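You operate a simulated robot arm through the tools that you are given. There is no shell and no other tool.

The job below is to be done with a simulated robot arm. You get a single attempt, and the scene is never put back.

TASK
Empty the argon line, switch the welder off, then set 160 amps and wire speed 4.
Fine: at the panel of the tall welder cart; its cylinder valve is closed already: keep the argon test button down till the line is empty, while the welder is still on.

The check looks at the end state, three seconds after you hand in, the way a careful person would. Anything else that was tipped, shoved, dropped, spilled or broken makes it a failure.

THE ROBOT
A 6-joint arm with a two-finger gripper, fixed in place. Base frame: the origin is on the floor under the middle of its stand, x ahead of it, y to its left, z up; the work surface is at about z = 560. Units: mm, rad, N and s.
It reaches about 1298 mm from its shoulder. Its first joint turns from -2.601 to 2.601 rad. Payload 1.57 kg.
The TCP is the grasp point between the finger pads, 21 mm short of the fingertips. In the tool frame z runs along the fingers and y along their closing line. The gripper opens to 70 mm; its body begins 50 mm behind the TCP.
Orientation is told as [roll, pitch, yaw] about the base's x, y, z axes, in that order, counted from this pose: with the fingers straight down and closing along the base's y, the tool's x points along the base's -x, its y along +y and its z along -z.

THE INTERFACE
- The arm moves only by the tool drive_tool. Its argument "steps" is a list of rows, each a list of 7 numbers: the shift along the tool's x, y, z in units of 40 mm (1.0 is 40 mm), then the turn, a rotation vector about the tool's x, y, z in units of 6 degrees (1.0 is 6 degrees), then the opening, from 0 (shut) to 1 (fully open). In form: [[x, y, z, ax, ay, az, fingers], ...]. A call has 1 to 20 rows; each row shifts and turns the commanded pose from where the row before left it, along the tool's axes as they then stand. A call with a number of a shift or a turn outside -1 to 1 is refused whole. Each row takes 0.2 s and may step no farther than 50 mm and 0.15 rad from the row before; otherwise, or with a gripper value out of range, the whole call is refused. A pose out of reach is approached as far as the arm can. The call stops where the force on the tool passes 40 N (or 10 N more than at its start, if that is more) or the arm is blocked; 0.2 s more then pass. Each finger travels about 64.8 mm/s and halts on what it meets, pressing with about 30 N; the grip force reading is that of the motor and also rises with nothing between the fingers. The clock runs only during rows and for 0.2 s after the last one: add rows that do not move to give the fingers time. The reply holds the time, the measured pose of the TCP, the force on the tool along the base axes, the opening and the grip force, in the units named above and with some noise, with the torque about the TCP (base axes, N m) and any sound that the robot's microphone picked up.
- Cameras (640 x 400 px; columns grow to the right, rows downward): "scene" is fixed at [42.2, 489.2, 1417.8]; the picture's right is [0.81, -0.58, 0.00], its down [-0.48, -0.67, -0.56] and it looks along [0.33, 0.46, -0.83] (base axes); focal length 334 px, centre (320, 200). "wrist" rides on the gripper at [79, 4, -81] in the tool frame; the picture's right is [-0.05, 1.00, 0.00], its down [-0.67, -0.04, -0.74] and it looks along [-0.74, -0.04, 0.67] (tool axes); focal length 256 px, centre (320, 200). There is no depth. A picture from a camera that has moved, and an enlarged one, comes with that camera's place and axes in the base frame and with its lens. The place of the scene camera against the robot may be out by one fixed shift of up to 18 mm in any direction.
- capture(camera): a new picture of that camera. The clock stands still meanwhile.
- raise_lower(by): slides the trunk up (or, below 0, down) by that many mm; the arm rides with it, the base frame stays. It gives what a move gives, with no picture.
- inspect(camera, box): a new picture of the part [left, top, right, bottom] of that camera's present view, enlarged. The clock stands still meanwhile.
- job_done(): hands the job in; it is judged then, once.

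Nothing tells you positions but the pictures and the camera data. Unless the task says otherwise, let go and move clear before handing in.

The tools are called after "Request:" as name(argument=value, ...) on one line, values as JSON. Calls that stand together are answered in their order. drive_tool: Moves the arm, as the interface text tells. Its arguments: {"type":"object","properties":{"steps":{"type":"array"}},"required":["steps"]} The other tools are called the same way: raise_lower (by) moves the trunk up or down; capture (camera) takes a picture; inspect (camera, box) takes an enlarged picture of a part of a camera's view; job_done () hands the job in.

At the start:

```text
time: 0.0
ee_pos: [286.3, 611.5, 1100.6]
tcp_rot: [0.001, 0.001, -0.001]
ft_force: [-0.7, 0.3, 0.6]
wrist_torque: [-0.06, 0.01, -0.02]
finger_gap: 70.1
finger_force: 0.0
trunk travel left (down, up): [-783.0, 187.0]
```

scene: 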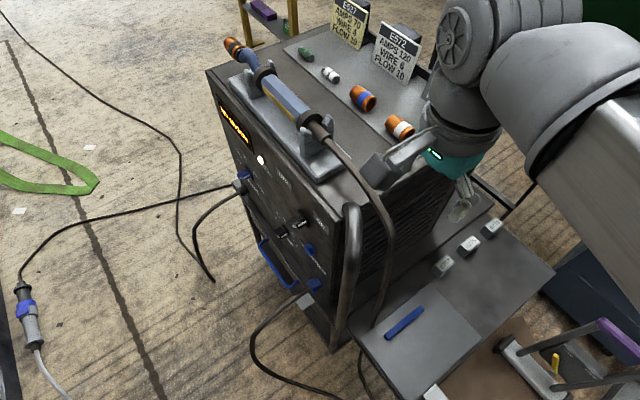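
wrist: 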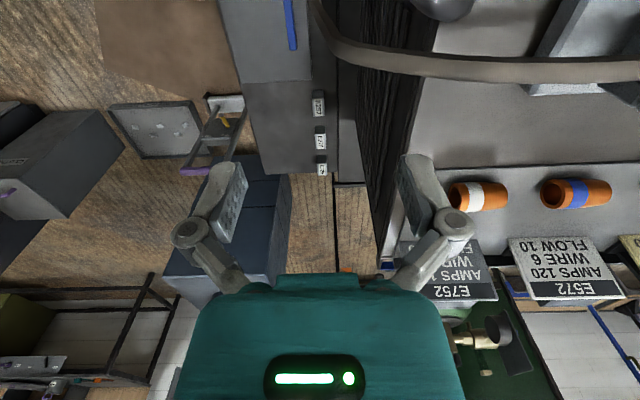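

I see a tall welder cart with a torch on its top and a front panel facing left in the scene picture, with knobs and a display. I'll look closer at the panel first.

Request:
inspect(camera="scene", box=[200, 90, 360, 190])

Request:
inspect(camera="scene", box=[220, 170, 380, 320])

Request:
inspect(camera="scene", box=[280, 0, 480, 125])

```text
4.00 times, centred on (280, 140) of scene
camera zoom: at [42.2, 489.2, 1417.8], right [0.81, -0.58, 0.0], down [-0.48, -0.67, -0.56], along [0.33, 0.46, -0.83], focal length 1338 px, centre (480, 440)
```

zoom: 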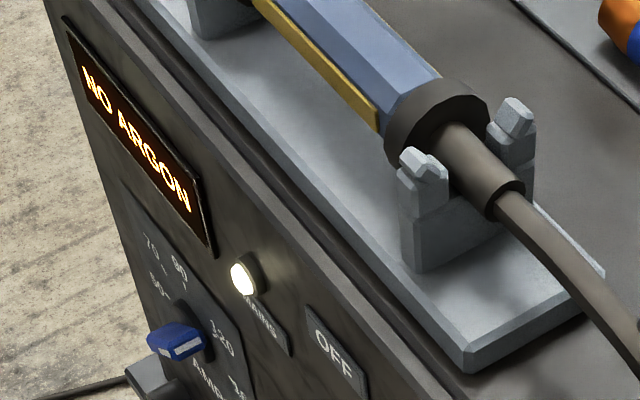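

```text
2.67 times, centred on (300, 245) of scene
camera zoom: at [42.2, 489.2, 1417.8], right [0.81, -0.58, 0.0], down [-0.48, -0.67, -0.56], along [0.33, 0.46, -0.83], focal length 892 px, centre (373, 80)
```

zoom: 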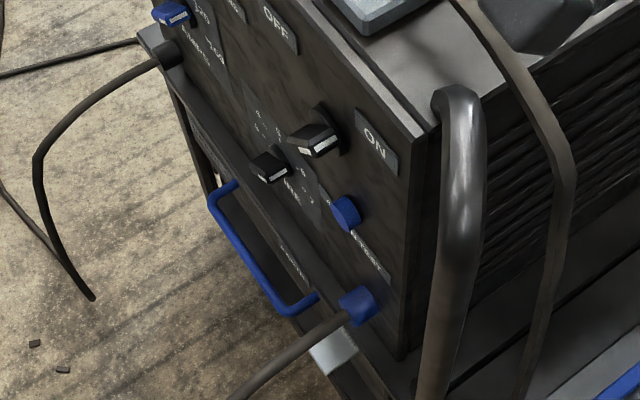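

```text
3.20 times, centred on (380, 62) of scene
camera zoom: at [42.2, 489.2, 1417.8], right [0.81, -0.58, 0.0], down [-0.48, -0.67, -0.56], along [0.33, 0.46, -0.83], focal length 1070 px, centre (128, 640)
```

zoom: 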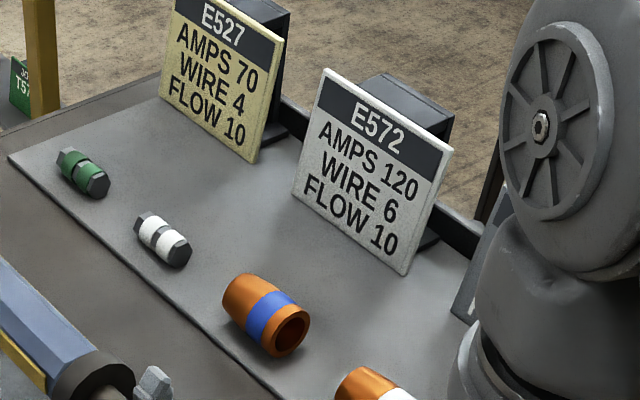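

The panel faces the robot's -x side, at roughly x = 220 and y = 690 to 1150. It has the NO ARGON display, an amps knob, a black wire knob, an OFF/ON switch and a blue button. I'll back the arm off toward -x at height, so I can turn it to face the panel.

Request:
drive_tool(steps=[[1, 0, 0, 0, 0, 0, 0.5], [1, 0, 0, 0, 0, 0, 0.5], [1, 0, 0, 0, 0, 0, 0.5], [1, 0, 0, 0, 0, 0, 0.5], [1, 0, 0, 0, 0, 0, 0.5], [1, 0, 0, 0, 0, 0, 0.5], [1, 0, 0, 0, 0, 0, 0.5]])

Request:
capture(camera="scene")

Request:
capture(camera="wrist")

```text
time: 1.6
ee_pos: [4.6, 610.5, 1100.3]
tcp_rot: [0.002, 0.001, 0.0]
ft_force: [-0.1, 0.0, 0.5]
wrist_torque: [0.0, 0.01, 0.01]
finger_gap: 34.7
finger_force: 0.0
trunk travel left (down, up): [-783.0, 187.0]
```

```text
taken
```

scene: 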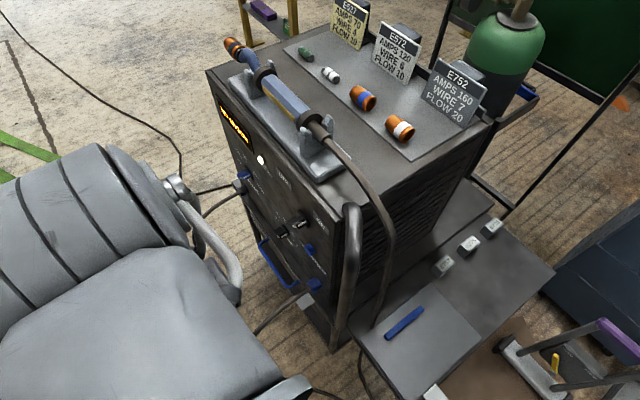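

```text
taken
camera wrist: at [-74.3, 613.9, 1183.3], right [0.05, 1.0, 0.0], down [0.67, -0.04, 0.75], along [0.74, -0.04, -0.67], focal length 256 px, centre (320, 200)
```

wrist: 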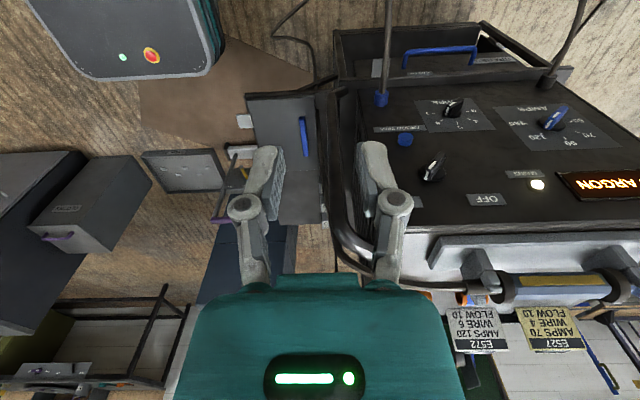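

The wrist camera now shows the whole panel, upside down. I'll enlarge it to read the labels.

Request:
inspect(camera="wrist", box=[360, 80, 500, 220])

Request:
inspect(camera="wrist", box=[490, 80, 640, 220])

Request:
inspect(camera="wrist", box=[340, 10, 560, 140])

Request:
inspect(camera="scene", box=[220, 130, 380, 310])

```text
2.86 times, centred on (430, 150) of wrist
camera zoom: at [-74.3, 613.9, 1183.3], right [0.05, 1.0, 0.0], down [0.67, -0.04, 0.75], along [0.74, -0.04, -0.67], focal length 731 px, centre (6, 343)
```

zoom: 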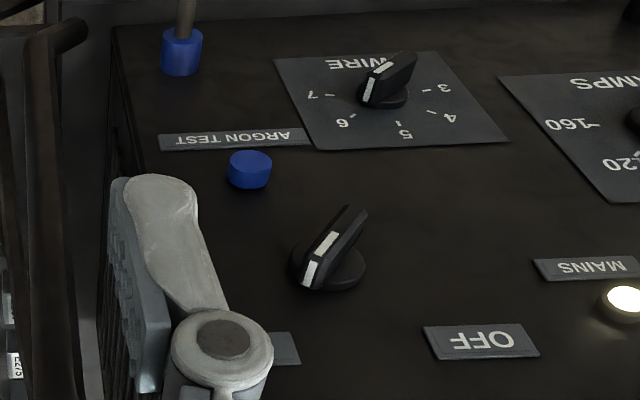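

```text
2.86 times, centred on (565, 150) of wrist
camera zoom: at [-74.3, 613.9, 1183.3], right [0.05, 1.0, 0.0], down [0.67, -0.04, 0.75], along [0.74, -0.04, -0.67], focal length 731 px, centre (-380, 343)
```

zoom: 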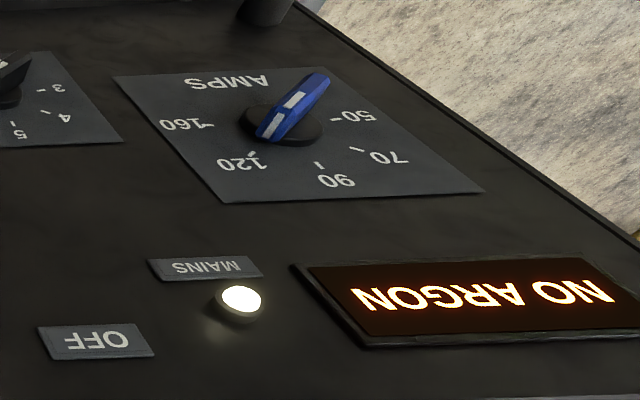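

```text
2.91 times, centred on (450, 75) of wrist
camera zoom: at [-74.3, 613.9, 1183.3], right [0.05, 1.0, 0.0], down [0.67, -0.04, 0.75], along [0.74, -0.04, -0.67], focal length 745 px, centre (-58, 564)
```

zoom: 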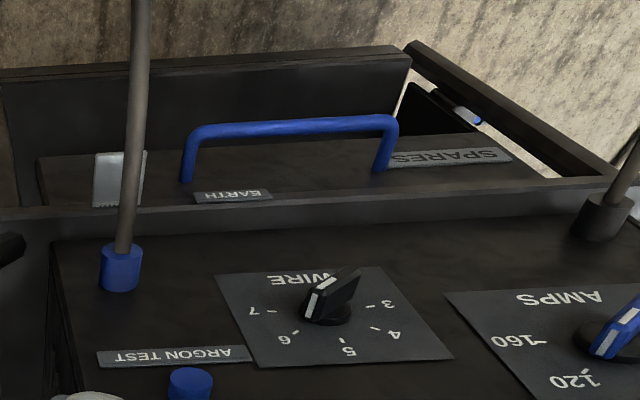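

```text
2.22 times, centred on (300, 220) of scene
camera zoom: at [42.2, 489.2, 1417.8], right [0.81, -0.58, 0.0], down [-0.48, -0.67, -0.56], along [0.33, 0.46, -0.83], focal length 743 px, centre (364, 156)
```

zoom: 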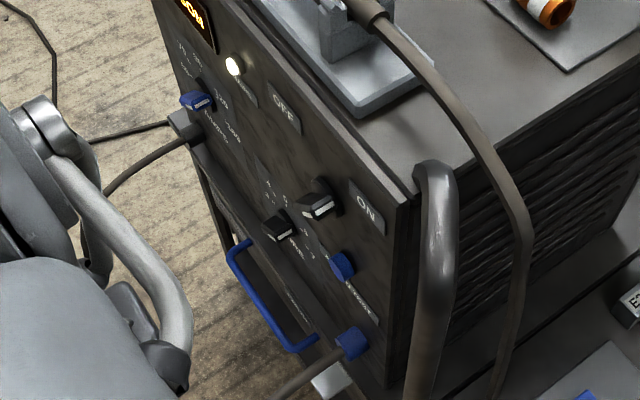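

Upright, the WIRE plate reads 3 to 7 and the AMPS plate 50 to 160. The amps pointer looks to be at 120. The black switch points at ON, with OFF on the other side, and the blue round button is ARGON TEST. I'll tilt the gripper and move in front of the panel for a face-on view.

Request:
drive_tool(steps=[[0, 0, 0, 0, -1, 0, 0.5], [0, 0, 0, 0, -1, 0, 0.5], [0, 0, 0, 0, -1, 0, 0.5], [0, 0, 0, 0, -1, 0, 0.5], [0, 0, 0, 0, -1, 0, 0.5], [0, 0, 0, 0, -1, 0, 0.5], [0, 0, 0, 0, -1, 0, 0.5]])

Request:
drive_tool(steps=[[0.69, 0.875, 0.346, 0, 0, 0, 0.5], [0.69, 0.875, 0.346, 0, 0, 0, 0.5], [0.69, 0.875, 0.346, 0, 0, 0, 0.5], [0.69, 0.875, 0.346, 0, 0, 0, 0.5], [0.69, 0.875, 0.346, 0, 0, 0, 0.5], [0.69, 0.875, 0.346, 0, 0, 0, 0.5], [0.69, 0.875, 0.346, 0, 0, 0, 0.5], [0.69, 0.875, 0.346, 0, 0, 0, 0.5]])

Request:
capture(camera="wrist")

Request:
capture(camera="scene")

```text
time: 3.2
ee_pos: [6.3, 611.2, 1148.7]
tcp_rot: [0.0, -0.734, 0.0]
ft_force: [-0.2, -0.4, 0.4]
wrist_torque: [-0.02, 0.01, -0.01]
finger_gap: 35.0
finger_force: 0.1
out of reach, approached as far as the arm can: row 2, 3, 4, 5, 6, 7
trunk travel left (down, up): [-783.0, 187.0]
```

```text
time: 5.0
ee_pos: [-84.5, 891.1, 1149.0]
tcp_rot: [0.0, -0.732, 0.001]
ft_force: [-0.3, 0.3, 0.1]
wrist_torque: [-0.03, 0.0, 0.0]
finger_gap: 35.1
finger_force: 0.1
out of reach, approached as far as the arm can: row 1, 2, 3, 4, 5, 6, 7, 8
trunk travel left (down, up): [-783.0, 187.0]
```

```text
taken
camera wrist: at [-197.8, 894.7, 1156.8], right [0.04, 1.0, 0.04], down [0.0, -0.04, 1.0], along [1.0, -0.04, 0.0], focal length 256 px, centre (320, 200)
```

wrist: 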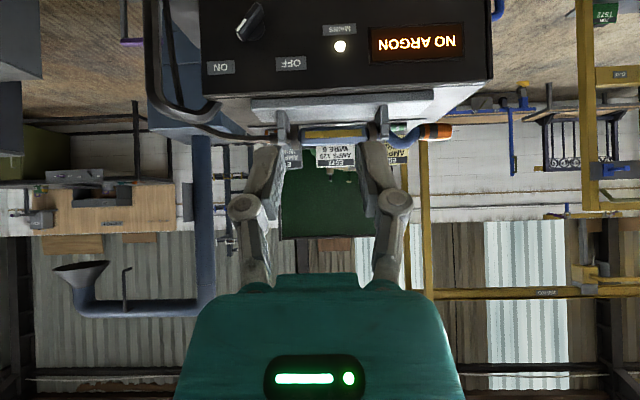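

```text
taken
```

scene: 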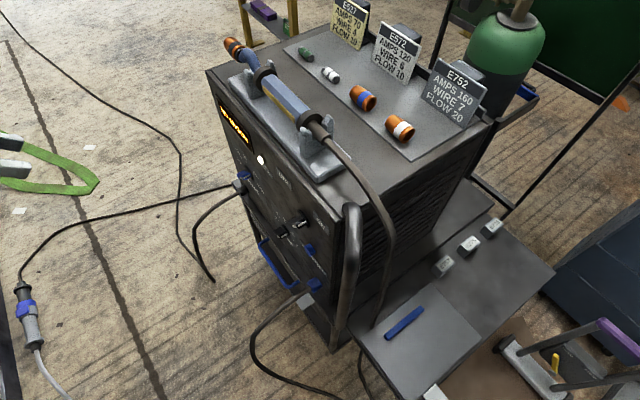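

The arm can't reach lower at this trunk height and tops out at z = 1149, so I'll slide the trunk down. Nothing is under the gripper here, since it sits about 300 mm in front of the panel.

Request:
raise_lower(by=-200)

Request:
capture(camera="wrist")

Request:
capture(camera="scene")

```text
time: 7.2
ee_pos: [-83.9, 890.9, 948.7]
tcp_rot: [0.0, -0.733, 0.001]
ft_force: [0.1, 0.4, -0.1]
wrist_torque: [0.0, 0.02, 0.0]
finger_gap: 34.8
finger_force: 0.0
trunk travel left (down, up): [-583.0, 387.0]
```

```text
taken
camera wrist: at [-197.3, 893.6, 957.2], right [0.04, 1.0, 0.04], down [0.0, -0.04, 1.0], along [1.0, -0.04, 0.0], focal length 256 px, centre (320, 200)
```

wrist: 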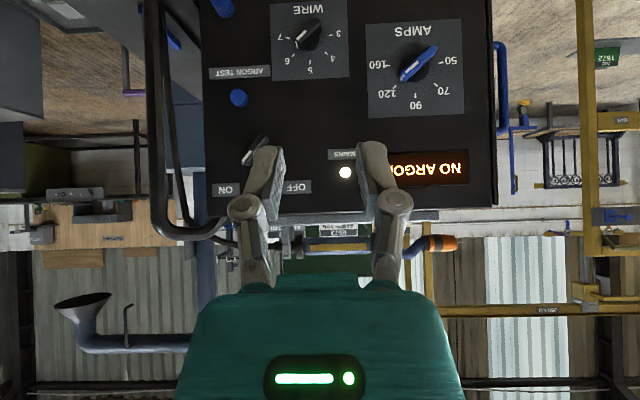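

```text
taken
```

scene: 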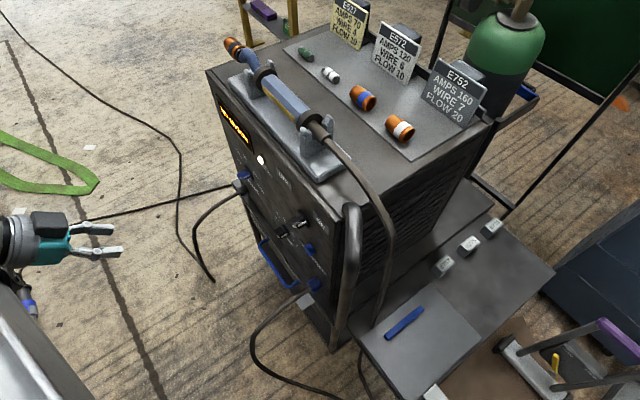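

Now I have a clean face-on view. I'll enlarge the knobs to read their pointers.

Request:
inspect(camera="wrist", box=[200, 0, 360, 100])

Request:
inspect(camera="wrist", box=[350, 0, 510, 130])

Request:
inspect(camera="wrist", box=[190, 80, 350, 220])

```text
4.00 times, centred on (280, 50) of wrist
camera zoom: at [-197.3, 893.6, 957.2], right [0.04, 1.0, 0.04], down [0.0, -0.04, 1.0], along [1.0, -0.04, 0.0], focal length 1024 px, centre (480, 800)
```

zoom: 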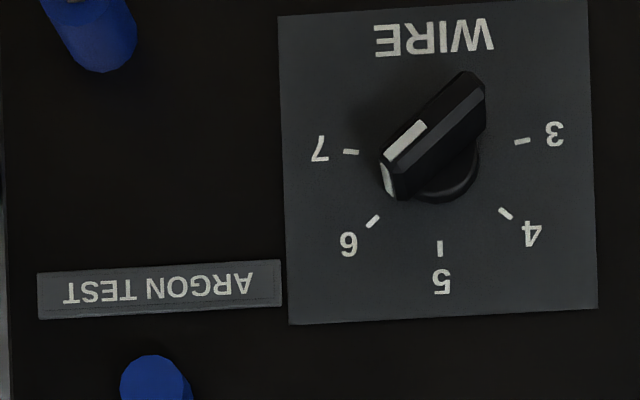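

```text
3.08 times, centred on (430, 65) of wrist
camera zoom: at [-197.3, 893.6, 957.2], right [0.04, 1.0, 0.04], down [0.0, -0.04, 1.0], along [1.0, -0.04, 0.0], focal length 788 px, centre (-18, 615)
```

zoom: 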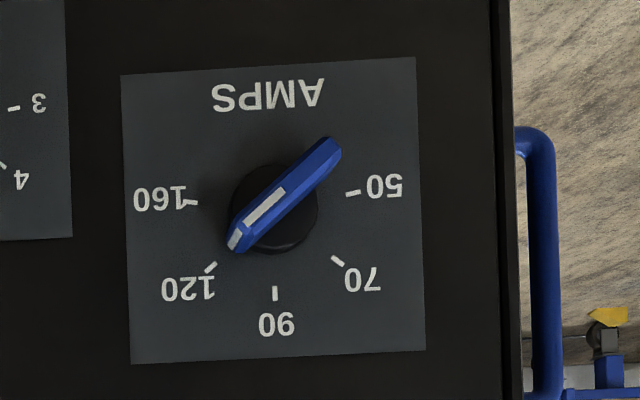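

```text
2.86 times, centred on (270, 150) of wrist
camera zoom: at [-197.3, 893.6, 957.2], right [0.04, 1.0, 0.04], down [0.0, -0.04, 1.0], along [1.0, -0.04, 0.0], focal length 731 px, centre (463, 343)
```

zoom: 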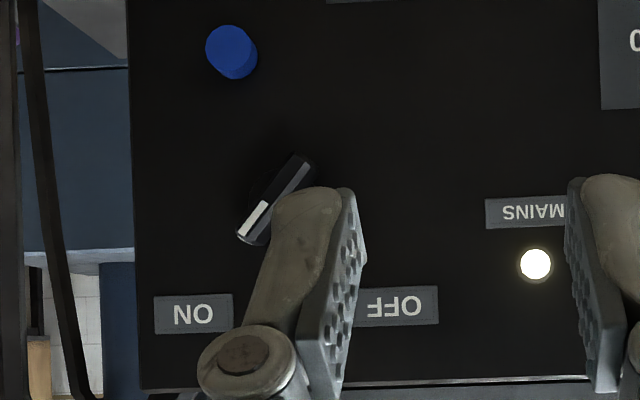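

Wire points at 6, amps at 120 and the switch at ON. The tick spacing is about 50°. The panel plane is near x ≈ 220, with these positions (y, z):

| Item | y | z |
|---|---|---|
| Argon button | 755 | 789 |
| Switch | 781 | 877 |
| Wire axis | 869 | 696 |
| Amps axis | 1036 | 751 |

Next I'll pitch the fingers level toward +x and then lower the trunk further.

Request:
drive_tool(steps=[[0, 0, 0, 0, -1, 0, 0.3], [0, 0, 0, 0, -1, 0, 0.3], [0, 0, 0, 0, -1, 0, 0.3], [0, 0, 0, 0, -1, 0, 0.3], [0, 0, 0, 0, -1, 0, 0.3], [0, 0, 0, 0, -1, 0, 0.3], [0, 0, 0, 0, -1, 0, 0.3], [0, 0, 0, 0, -1, 0, 0.3]])

Request:
capture(camera="scene")

Request:
capture(camera="wrist")

```text
time: 9.0
ee_pos: [-83.9, 889.6, 1086.1]
tcp_rot: [0.879, -1.571, -0.88]
ft_force: [-0.4, -0.2, -0.7]
wrist_torque: [0.01, -0.04, 0.01]
finger_gap: 21.3
finger_force: 0.0
out of reach, approached as far as the arm can: row 1, 2, 3, 4, 5, 6, 7, 8
trunk travel left (down, up): [-583.0, 387.0]
```

```text
taken
```

scene: 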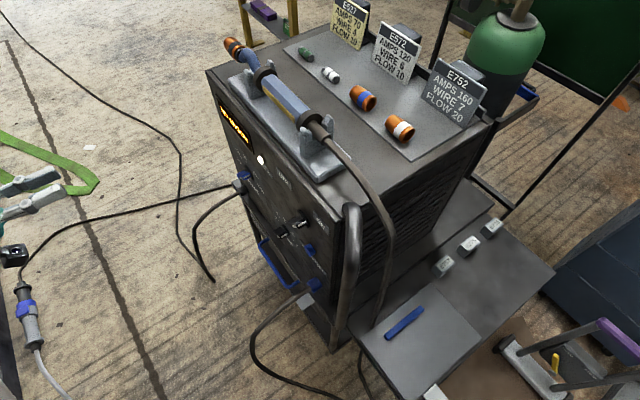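

```text
taken
camera wrist: at [-165.5, 894.4, 1008.8], right [0.0, 1.0, 0.05], down [-0.74, -0.04, 0.67], along [0.67, -0.04, 0.74], focal length 256 px, centre (320, 200)
```

wrist: 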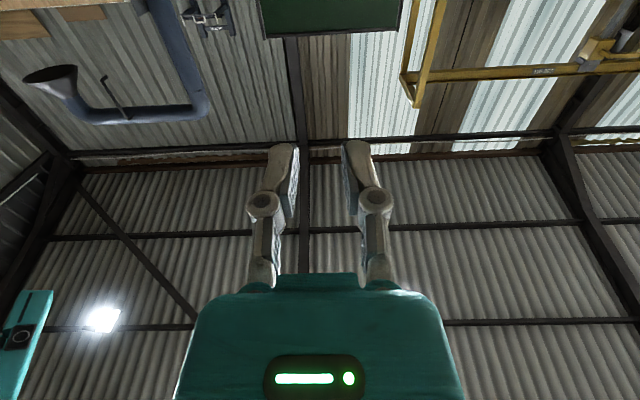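

The wrist centre can't drop below a set height relative to the trunk, so the trunk has to do the lowering. The fingers are level now, so I'll lower it in two stages and watch the forces.

Request:
raise_lower(by=-220)

Request:
capture(camera="scene")

Request:
capture(camera="wrist")

```text
time: 11.3
ee_pos: [-84.4, 890.8, 866.2]
tcp_rot: [0.204, -1.568, -0.202]
ft_force: [0.2, -0.1, -0.4]
wrist_torque: [-0.03, 0.01, 0.01]
finger_gap: 21.0
finger_force: 0.0
trunk travel left (down, up): [-363.0, 607.0]
```

```text
taken
```

scene: 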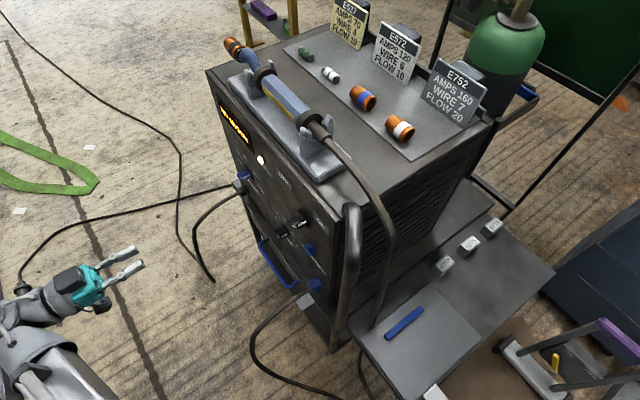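

```text
taken
camera wrist: at [-165.5, 894.3, 788.6], right [0.0, 1.0, 0.05], down [-0.74, -0.04, 0.67], along [0.67, -0.04, 0.74], focal length 256 px, centre (320, 200)
```

wrist: 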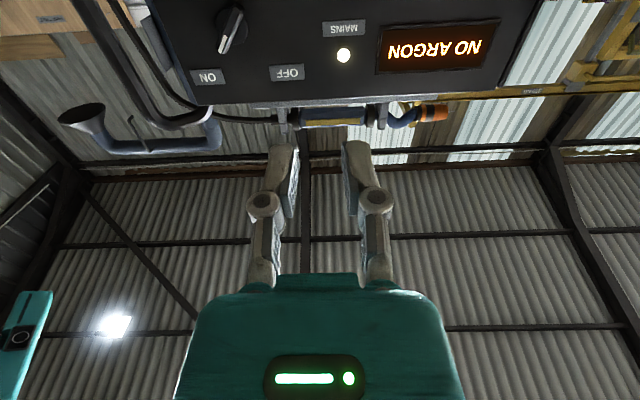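

The scene camera agrees with the reported pose and the gripper has clear space around it. I'll lower the trunk the second stage.

Request:
raise_lower(by=-215)

Request:
capture(camera="scene")

Request:
capture(camera="wrist")

```text
time: 13.6
ee_pos: [-84.4, 891.2, 651.9]
tcp_rot: [0.21, -1.568, -0.21]
ft_force: [-0.5, -0.1, 0.5]
wrist_torque: [-0.01, 0.02, 0.01]
finger_gap: 20.9
finger_force: 0.1
trunk travel left (down, up): [-148.0, 822.0]
```

```text
taken
```

scene: 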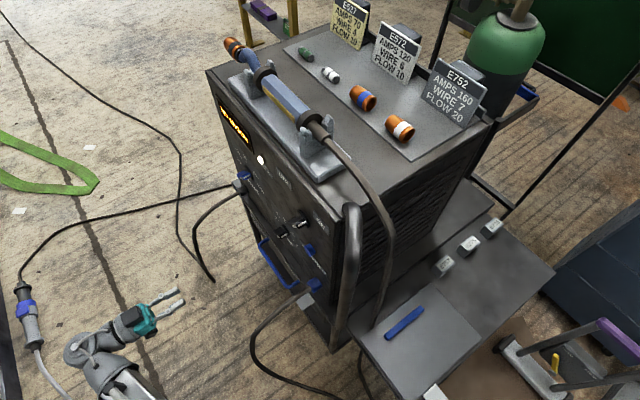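

```text
taken
camera wrist: at [-165.5, 894.4, 573.6], right [0.0, 1.0, 0.05], down [-0.74, -0.04, 0.67], along [0.67, -0.04, 0.74], focal length 256 px, centre (320, 200)
```

wrist: 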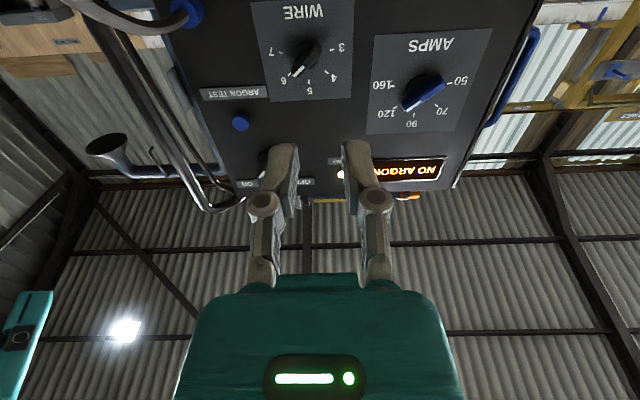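

Both views put the argon button's front at about (200, 754.5, 789). I'll close the fingers and line up in front of it.

Request:
drive_tool(steps=[[-0.686, -0.683, 0, 0, 0, 0, 0], [-0.686, -0.683, 0, 0, 0, 0, 0], [-0.686, -0.683, 0, 0, 0, 0, 0], [-0.686, -0.683, 0, 0, 0, 0, 0], [-0.686, -0.683, 0, 0, 0, 0, 0], [0, 0, 0.92, 0, 0, 0, 0], [0, 0, 0.92, 0, 0, 0, 0], [0, 0, 0.92, 0, 0, 0, 0], [0, 0, 0.92, 0, 0, 0, 0], [0, 0, 0.92, 0, 0, 0, 0]])

Request:
capture(camera="scene")

Request:
capture(camera="wrist")

```text
time: 15.8
ee_pos: [99.4, 751.9, 651.0]
tcp_rot: [0.335, -1.568, -0.335]
ft_force: [0.1, 0.6, -0.9]
wrist_torque: [-0.03, 0.03, -0.03]
finger_gap: 0.0
finger_force: 27.7
out of reach, approached as far as the arm can: row 1, 2, 3, 4, 5, 9
trunk travel left (down, up): [-148.0, 822.0]
```

```text
taken
```

scene: 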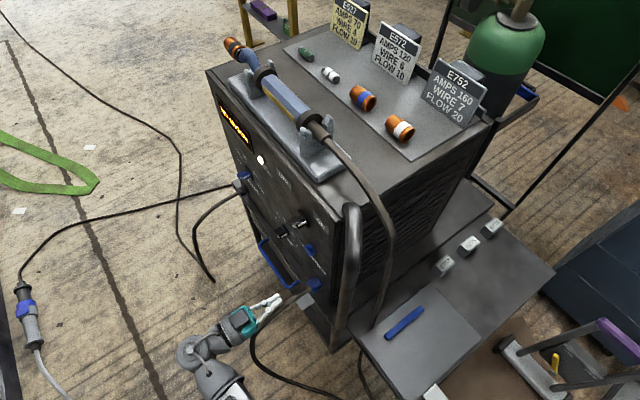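

```text
taken
camera wrist: at [18.3, 755.3, 573.8], right [0.0, 1.0, 0.05], down [-0.74, -0.04, 0.67], along [0.67, -0.04, 0.74], focal length 256 px, centre (320, 200)
```

wrist: 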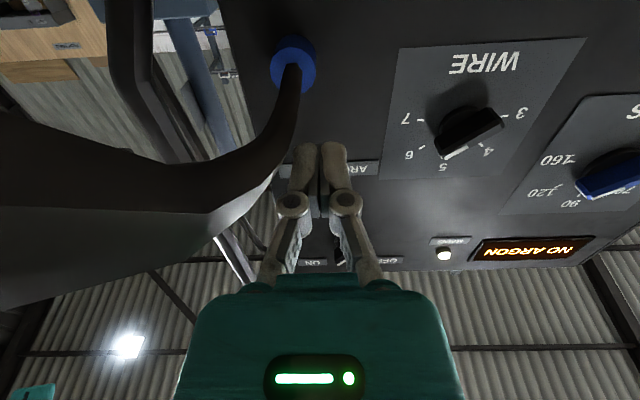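

The arm holds a fixed wrist height and ignored my upward moves, so height only changes with the trunk. The fingers are now beside the hose connector with no contact force. The hose lies below the gripper, so going straight up is the safe way out to button height.

Request:
raise_lower(by=60)

Request:
capture(camera="wrist")

Request:
capture(camera="scene")

```text
time: 16.8
ee_pos: [99.2, 752.7, 711.4]
tcp_rot: [0.324, -1.569, -0.325]
ft_force: [-0.5, -0.2, 0.2]
wrist_torque: [-0.03, 0.0, -0.02]
finger_gap: 0.0
finger_force: 28.7
trunk travel left (down, up): [-208.0, 762.0]
```

```text
taken
camera wrist: at [17.9, 755.4, 633.8], right [0.0, 1.0, 0.05], down [-0.74, -0.04, 0.67], along [0.67, -0.04, 0.74], focal length 256 px, centre (320, 200)
```

wrist: 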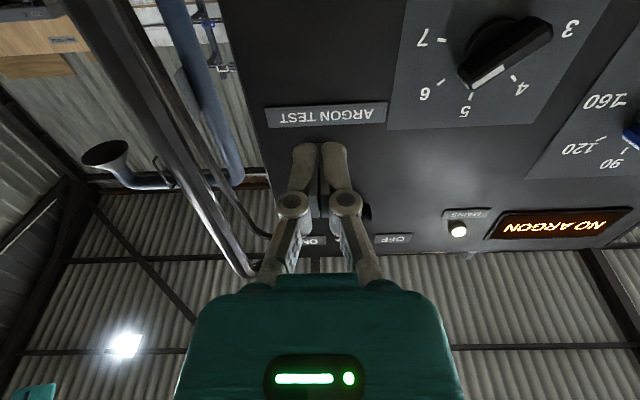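

```text
taken
```

scene: 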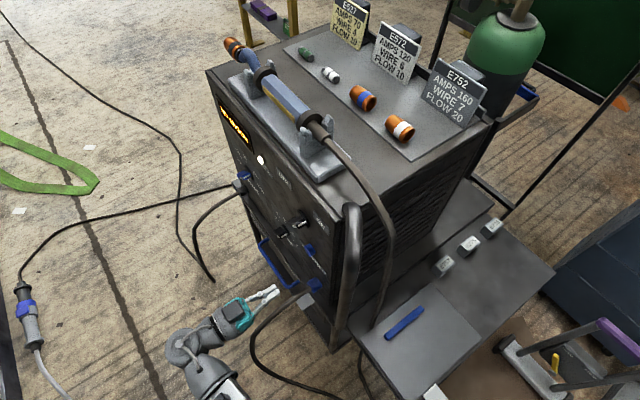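

That cleared the hose. I'll go up the rest of the way to the button's height.

Request:
raise_lower(by=77)

Request:
capture(camera="wrist")

Request:
inspect(camera="scene", box=[220, 170, 360, 310])

```text
time: 17.9
ee_pos: [97.9, 750.6, 789.3]
tcp_rot: [0.34, -1.569, -0.338]
ft_force: [-0.4, -0.3, 0.1]
wrist_torque: [0.0, -0.04, 0.0]
finger_gap: 0.1
finger_force: 28.3
trunk travel left (down, up): [-285.0, 685.0]
```

```text
taken
camera wrist: at [17.9, 755.4, 710.7], right [0.0, 1.0, 0.05], down [-0.74, -0.04, 0.67], along [0.67, -0.04, 0.74], focal length 256 px, centre (320, 200)
```

wrist: 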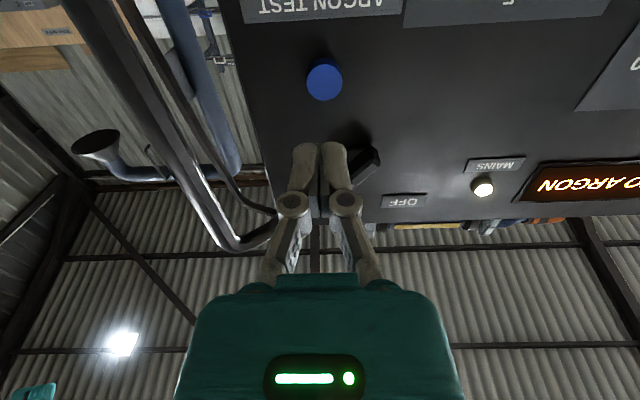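

```text
2.86 times, centred on (290, 240) of scene
camera zoom: at [42.2, 489.2, 1417.8], right [0.81, -0.58, 0.0], down [-0.48, -0.67, -0.56], along [0.33, 0.46, -0.83], focal length 955 px, centre (406, 86)
```

zoom: 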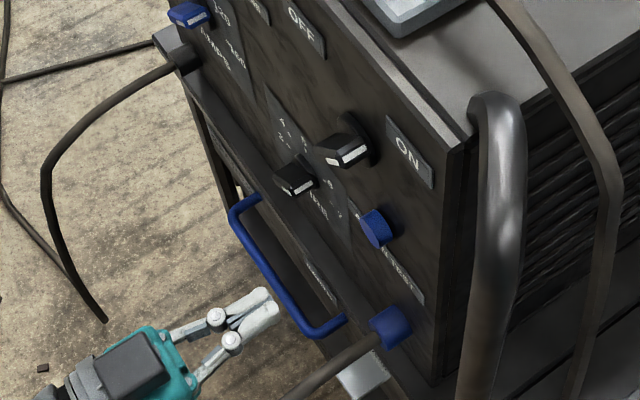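

The button sits straight ahead at about (200, 754.4, 788). I'll advance to about 20 mm short of it.

Request:
drive_tool(steps=[[0, 0.075, 0.5, 0, 0, 0, 0], [0, 0, 0.5, 0, 0, 0, 0], [0, 0, 0.5, 0, 0, 0, 0]])

Request:
capture(camera="wrist")

Request:
inspect(camera="scene", box=[220, 170, 360, 310])

```text
time: 18.7
ee_pos: [159.3, 755.8, 789.5]
tcp_rot: [2.376, -1.571, -2.375]
ft_force: [-0.5, -0.1, -0.7]
wrist_torque: [-0.04, 0.01, -0.02]
finger_gap: 0.0
finger_force: 28.8
trunk travel left (down, up): [-285.0, 685.0]
```

```text
taken
camera wrist: at [78.8, 758.4, 711.0], right [0.0, 1.0, 0.05], down [-0.75, -0.04, 0.67], along [0.67, -0.04, 0.74], focal length 256 px, centre (320, 200)
```

wrist: 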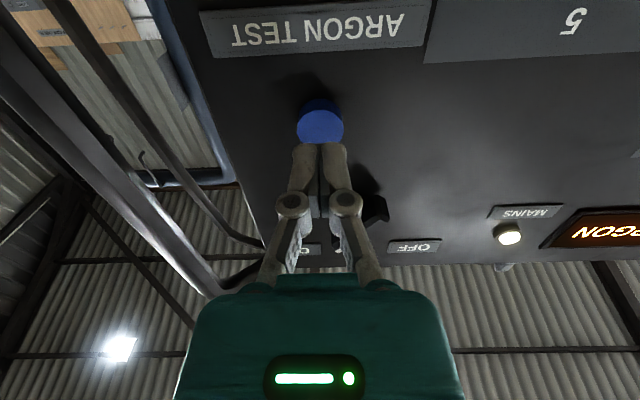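

```text
2.86 times, centred on (290, 240) of scene
camera zoom: at [42.2, 489.2, 1417.8], right [0.81, -0.58, 0.0], down [-0.48, -0.67, -0.56], along [0.33, 0.46, -0.83], focal length 955 px, centre (406, 86)
```

zoom: 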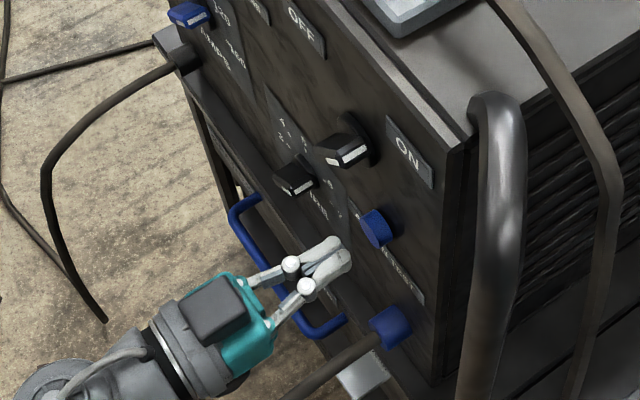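

The fingertips line up with the button. I'll creep forward in small steps.

Request:
drive_tool(steps=[[0, -0.02, 0.1, 0, 0, 0, 0], [0, 0, 0.1, 0, 0, 0, 0], [0, 0, 0.1, 0, 0, 0, 0], [0, 0, 0.05, 0, 0, 0, 0], [0, 0, 0.05, 0, 0, 0, 0]])

Request:
capture(camera="wrist")

```text
time: 19.9
ee_pos: [175.3, 753.3, 789.7]
tcp_rot: [0.529, -1.569, -0.53]
ft_force: [0.0, -0.5, -0.4]
wrist_torque: [-0.01, 0.02, -0.03]
finger_gap: 0.0
finger_force: 28.3
trunk travel left (down, up): [-285.0, 685.0]
```

```text
taken
camera wrist: at [94.0, 757.3, 710.8], right [0.0, 1.0, 0.05], down [-0.74, -0.04, 0.67], along [0.67, -0.04, 0.74], focal length 256 px, centre (320, 200)
```

wrist: 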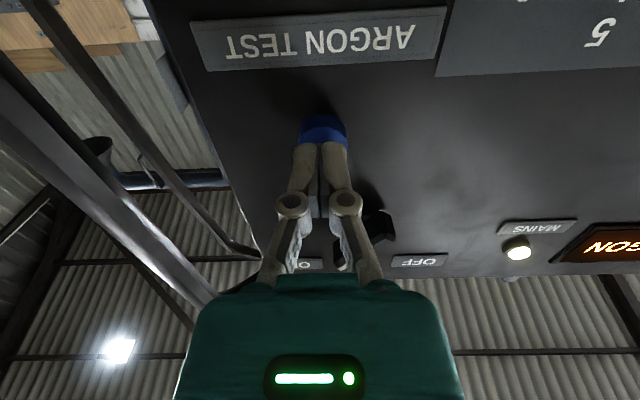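

The tips look about to touch the button. I'll press on in 1 to 1.5 mm steps.

Request:
drive_tool(steps=[[0, 0, 0.04, 0, 0, 0, 0], [0, 0, 0.04, 0, 0, 0, 0], [0, 0, 0.04, 0, 0, 0, 0], [0, 0, 0.03, 0, 0, 0, 0]])

```text
time: 20.9
ee_pos: [181.0, 753.4, 790.0]
tcp_rot: [0.223, -1.566, -0.224]
ft_force: [-1.1, -0.3, -0.2]
wrist_torque: [-0.03, -0.03, -0.01]
finger_gap: 5.9
finger_force: 28.0
trunk travel left (down, up): [-285.0, 685.0]
```

The finger gap went from 0 to 5.9 mm, so I'll check what happened.

Request:
capture(camera="wrist")

Request:
inspect(camera="wrist", box=[250, 80, 390, 220])

Request:
inspect(camera="scene", box=[250, 190, 370, 290])

```text
taken
camera wrist: at [99.9, 757.5, 710.7], right [0.0, 1.0, 0.05], down [-0.74, -0.04, 0.67], along [0.67, -0.04, 0.74], focal length 256 px, centre (320, 200)
```

wrist: 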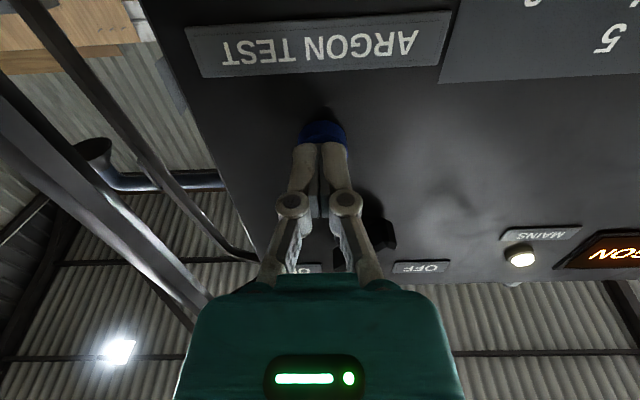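

```text
2.86 times, centred on (320, 150) of wrist
camera zoom: at [99.9, 757.5, 710.7], right [0.0, 1.0, 0.05], down [-0.74, -0.04, 0.67], along [0.67, -0.04, 0.74], focal length 731 px, centre (320, 343)
```

zoom: 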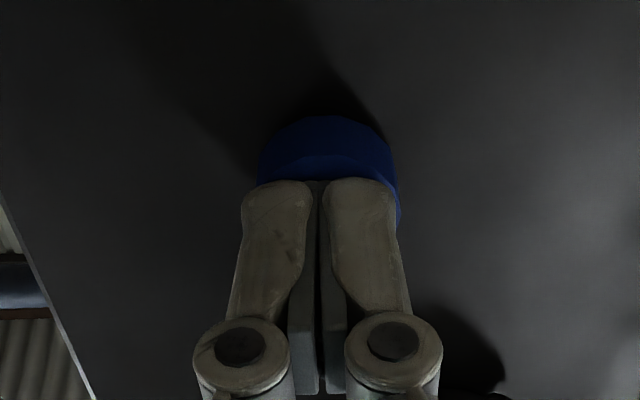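

```text
4.00 times, centred on (310, 240) of scene
camera zoom: at [42.2, 489.2, 1417.8], right [0.81, -0.58, 0.0], down [-0.48, -0.67, -0.56], along [0.33, 0.46, -0.83], focal length 1338 px, centre (360, 40)
```

zoom: 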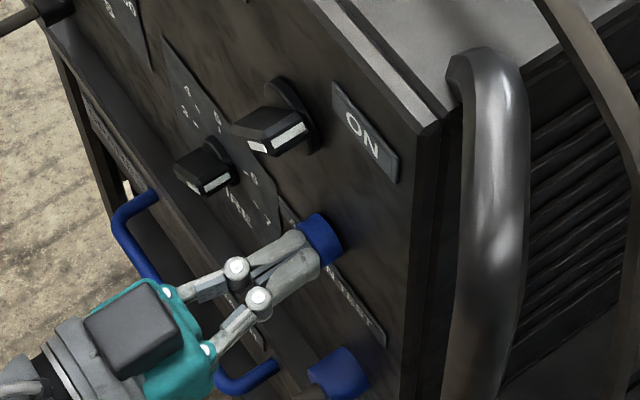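

The fingertips are touching the button face. I'll keep pressing gently and watch for force or sound.

Request:
drive_tool(steps=[[0, 0, 0.04, 0, 0, 0, 0], [0, 0, 0.04, 0, 0, 0, 0]])

Request:
inspect(camera="wrist", box=[250, 80, 390, 220])

```text
time: 21.5
ee_pos: [184.4, 754.8, 789.7]
tcp_rot: [0.222, -1.569, -0.22]
ft_force: [-2.2, -0.1, 0.4]
wrist_torque: [0.01, 0.03, 0.01]
finger_gap: 6.0
finger_force: 28.9
trunk travel left (down, up): [-285.0, 685.0]
```

```text
2.86 times, centred on (320, 150) of wrist
camera zoom: at [102.5, 757.5, 710.7], right [0.0, 1.0, 0.05], down [-0.74, -0.04, 0.67], along [0.67, -0.04, 0.74], focal length 731 px, centre (320, 343)
```

zoom: 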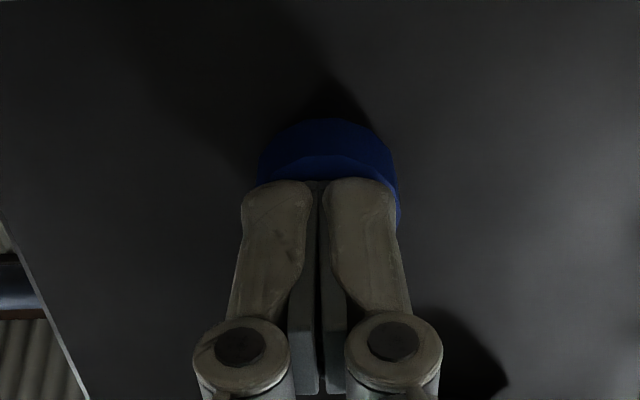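

The force is rising like a spring, 2.2 N so far with no sound yet. I'll press further.

Request:
drive_tool(steps=[[0, 0, 0.04, 0, 0, 0, 0], [0, 0, 0.04, 0, 0, 0, 0]])

Request:
inspect(camera="wrist", box=[250, 80, 390, 220])

Request:
capture(camera="scene")

```text
time: 22.1
ee_pos: [186.9, 754.6, 788.7]
tcp_rot: [0.221, -1.57, -0.221]
ft_force: [-3.2, 1.4, -0.7]
wrist_torque: [0.0, 0.03, 0.02]
finger_gap: 5.7
finger_force: 28.9
trunk travel left (down, up): [-285.0, 685.0]
heard: click
```

```text
2.86 times, centred on (320, 150) of wrist
camera zoom: at [105.8, 757.4, 710.7], right [0.0, 1.0, 0.05], down [-0.74, -0.04, 0.67], along [0.67, -0.04, 0.74], focal length 731 px, centre (320, 343)
```

zoom: 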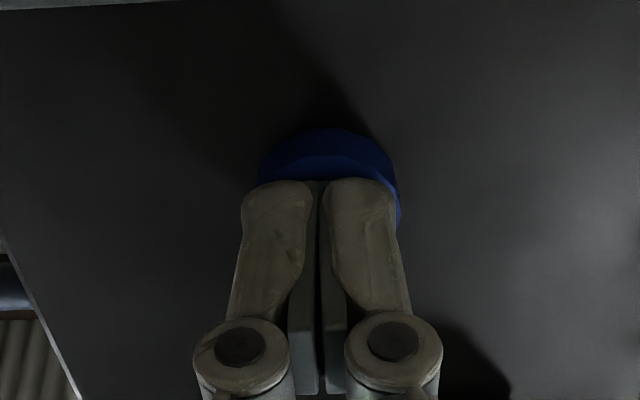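

```text
taken
```

scene: 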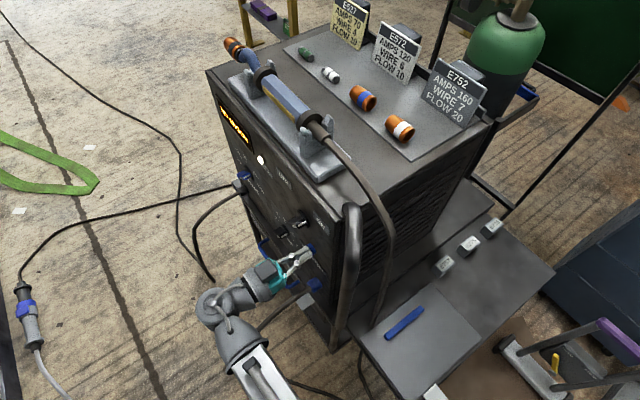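

I heard a click, so the button is engaged. I'll add a little margin, hold it still, and watch the display and sounds.

Request:
drive_tool(steps=[[0, 0, 0.02, 0, 0, 0, 0], [0, 0, 0, 0, 0, 0, 0], [0, 0, 0, 0, 0, 0, 0], [0, 0, 0, 0, 0, 0, 0], [0, 0, 0, 0, 0, 0, 0]])

Request:
inspect(camera="scene", box=[205, 90, 285, 140])

Request:
capture(camera="wrist")

```text
time: 23.3
ee_pos: [186.8, 752.5, 788.5]
tcp_rot: [0.232, -1.57, -0.23]
ft_force: [-6.9, 1.6, -0.2]
wrist_torque: [0.03, -0.03, 0.0]
finger_gap: 6.0
finger_force: 28.5
trunk travel left (down, up): [-285.0, 685.0]
```

```text
8.00 times, centred on (245, 115) of scene
camera zoom: at [42.2, 489.2, 1417.8], right [0.81, -0.58, 0.0], down [-0.48, -0.67, -0.56], along [0.33, 0.46, -0.83], focal length 2675 px, centre (920, 880)
```

zoom: 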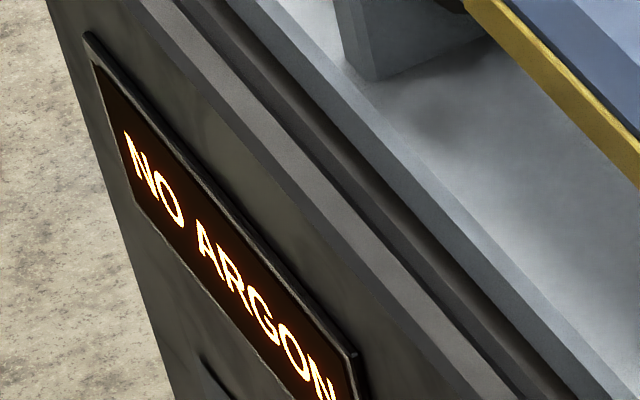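

```text
taken
camera wrist: at [106.2, 757.4, 710.6], right [0.0, 1.0, 0.05], down [-0.74, -0.04, 0.67], along [0.67, -0.04, 0.74], focal length 256 px, centre (320, 200)
```

wrist: 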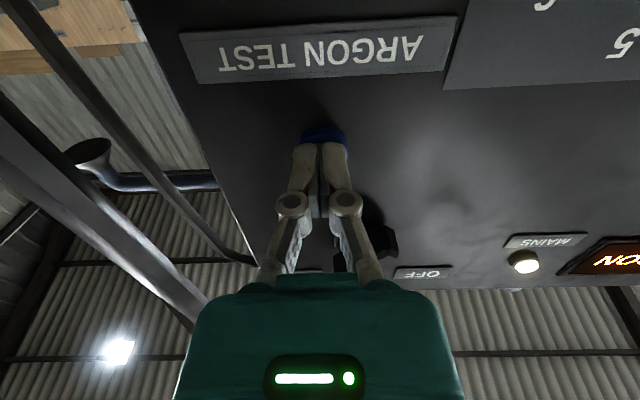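

The force is now 6.9 N. The display still reads NO ARGON, so I'll look for a line gauge or any other sign that the line is emptying.

Request:
inspect(camera="wrist", box=[480, 200, 640, 300])

Request:
inspect(camera="scene", box=[440, 0, 640, 125])

Request:
inspect(camera="scene", box=[200, 90, 320, 190])

Request:
inspect(camera="scene", box=[250, 200, 350, 290])

```text
4.00 times, centred on (560, 250) of wrist
camera zoom: at [106.2, 757.4, 710.6], right [0.0, 1.0, 0.05], down [-0.74, -0.04, 0.67], along [0.67, -0.04, 0.74], focal length 1024 px, centre (-640, 0)
```

zoom: 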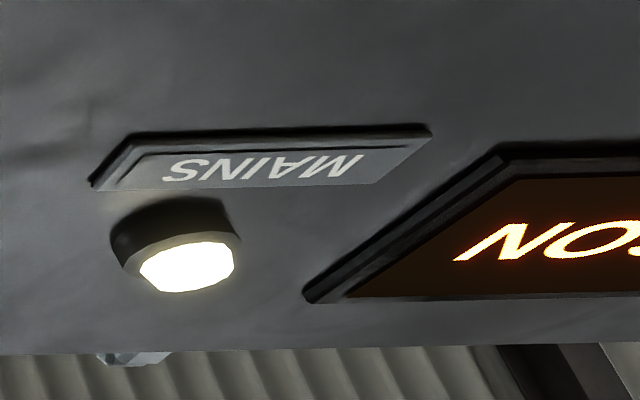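

```text
3.20 times, centred on (540, 62) of scene
camera zoom: at [42.2, 489.2, 1417.8], right [0.81, -0.58, 0.0], down [-0.48, -0.67, -0.56], along [0.33, 0.46, -0.83], focal length 1070 px, centre (-384, 640)
```

zoom: 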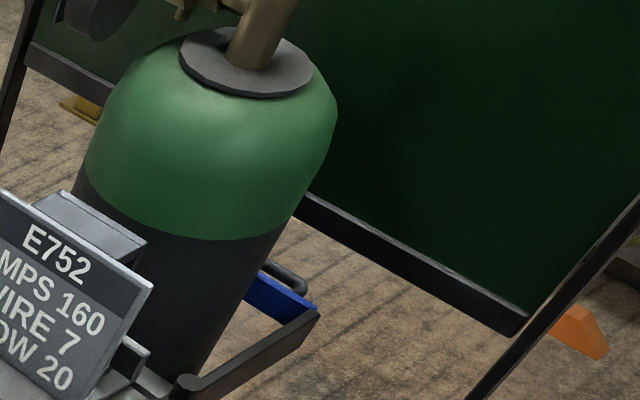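

```text
4.00 times, centred on (260, 140) of scene
camera zoom: at [42.2, 489.2, 1417.8], right [0.81, -0.58, 0.0], down [-0.48, -0.67, -0.56], along [0.33, 0.46, -0.83], focal length 1338 px, centre (560, 440)
```

zoom: 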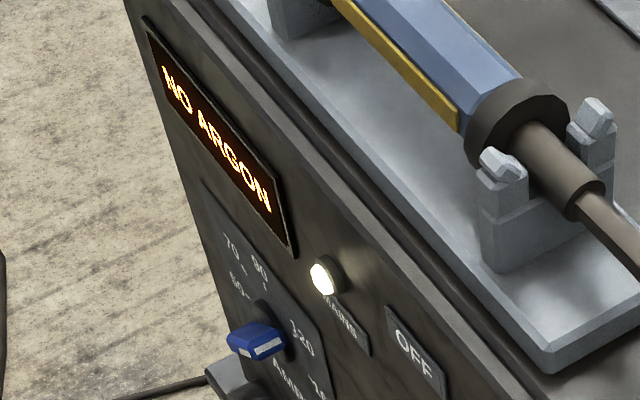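

```text
4.44 times, centred on (300, 245) of scene
camera zoom: at [42.2, 489.2, 1417.8], right [0.81, -0.58, 0.0], down [-0.48, -0.67, -0.56], along [0.33, 0.46, -0.83], focal length 1486 px, centre (409, 0)
```

zoom: 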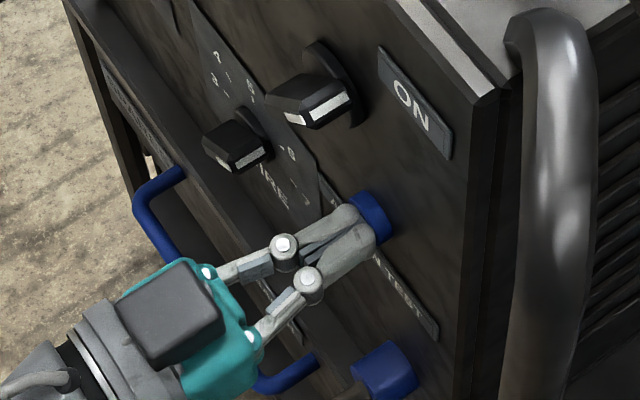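

Power is on and the button is held down. I'll keep it held and listen.

Request:
drive_tool(steps=[[0, 0, 0, 0, 0, 0, 0], [0, 0, 0, 0, 0, 0, 0], [0, 0, 0, 0, 0, 0, 0], [0, 0, 0, 0, 0, 0, 0], [0, 0, 0, 0, 0, 0, 0], [0, 0, 0, 0, 0, 0, 0], [0, 0, 0, 0, 0, 0, 0], [0, 0, 0, 0, 0, 0, 0], [0, 0, 0, 0, 0, 0, 0], [0, 0, 0, 0, 0, 0, 0]])

Request:
inspect(camera="scene", box=[200, 90, 320, 190])

```text
time: 25.5
ee_pos: [187.6, 753.4, 789.8]
tcp_rot: [0.251, -1.569, -0.252]
ft_force: [-7.1, 0.8, -0.9]
wrist_torque: [0.0, 0.0, 0.03]
finger_gap: 5.9
finger_force: 28.7
trunk travel left (down, up): [-285.0, 685.0]
```

```text
4.00 times, centred on (260, 140) of scene
camera zoom: at [42.2, 489.2, 1417.8], right [0.81, -0.58, 0.0], down [-0.48, -0.67, -0.56], along [0.33, 0.46, -0.83], focal length 1338 px, centre (560, 440)
```

zoom: 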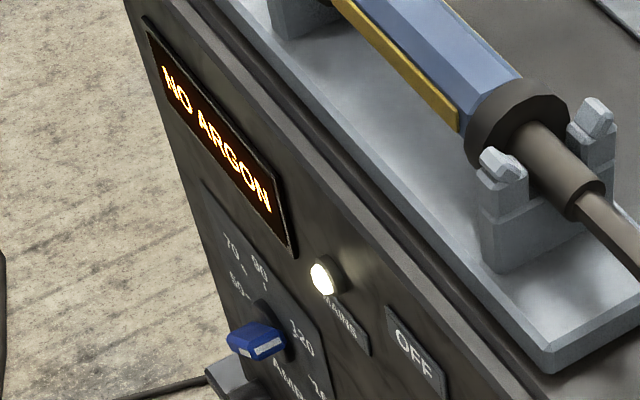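

The button has bottomed out, shown by the stiff rise in force after the click. I'll keep holding.

Request:
drive_tool(steps=[[0, 0, 0, 0, 0, 0, 0], [0, 0, 0, 0, 0, 0, 0], [0, 0, 0, 0, 0, 0, 0], [0, 0, 0, 0, 0, 0, 0], [0, 0, 0, 0, 0, 0, 0], [0, 0, 0, 0, 0, 0, 0], [0, 0, 0, 0, 0, 0, 0], [0, 0, 0, 0, 0, 0, 0], [0, 0, 0, 0, 0, 0, 0], [0, 0, 0, 0, 0, 0, 0], [0, 0, 0, 0, 0, 0, 0], [0, 0, 0, 0, 0, 0, 0], [0, 0, 0, 0, 0, 0, 0], [0, 0, 0, 0, 0, 0, 0], [0, 0, 0, 0, 0, 0, 0]])

Request:
capture(camera="scene")

Request:
inspect(camera="scene", box=[200, 90, 320, 190])

```text
time: 28.7
ee_pos: [188.5, 754.0, 789.8]
tcp_rot: [0.256, -1.568, -0.256]
ft_force: [-7.5, 0.5, -0.8]
wrist_torque: [0.0, -0.01, 0.03]
finger_gap: 5.9
finger_force: 29.2
trunk travel left (down, up): [-285.0, 685.0]
```

```text
taken
```

scene: 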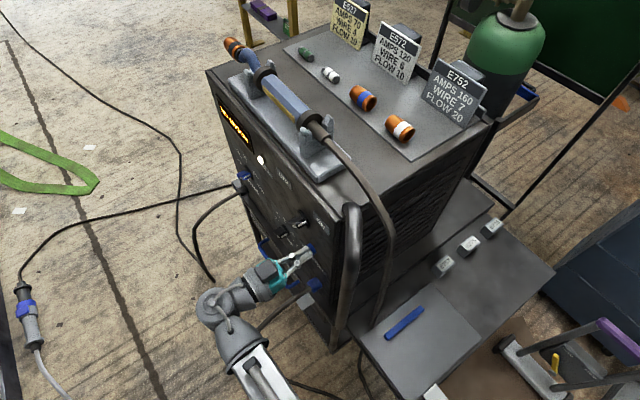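

```text
4.00 times, centred on (260, 140) of scene
camera zoom: at [42.2, 489.2, 1417.8], right [0.81, -0.58, 0.0], down [-0.48, -0.67, -0.56], along [0.33, 0.46, -0.83], focal length 1338 px, centre (560, 440)
```

zoom: 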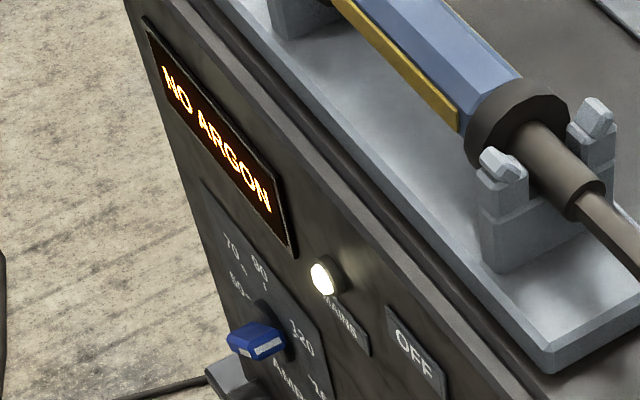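

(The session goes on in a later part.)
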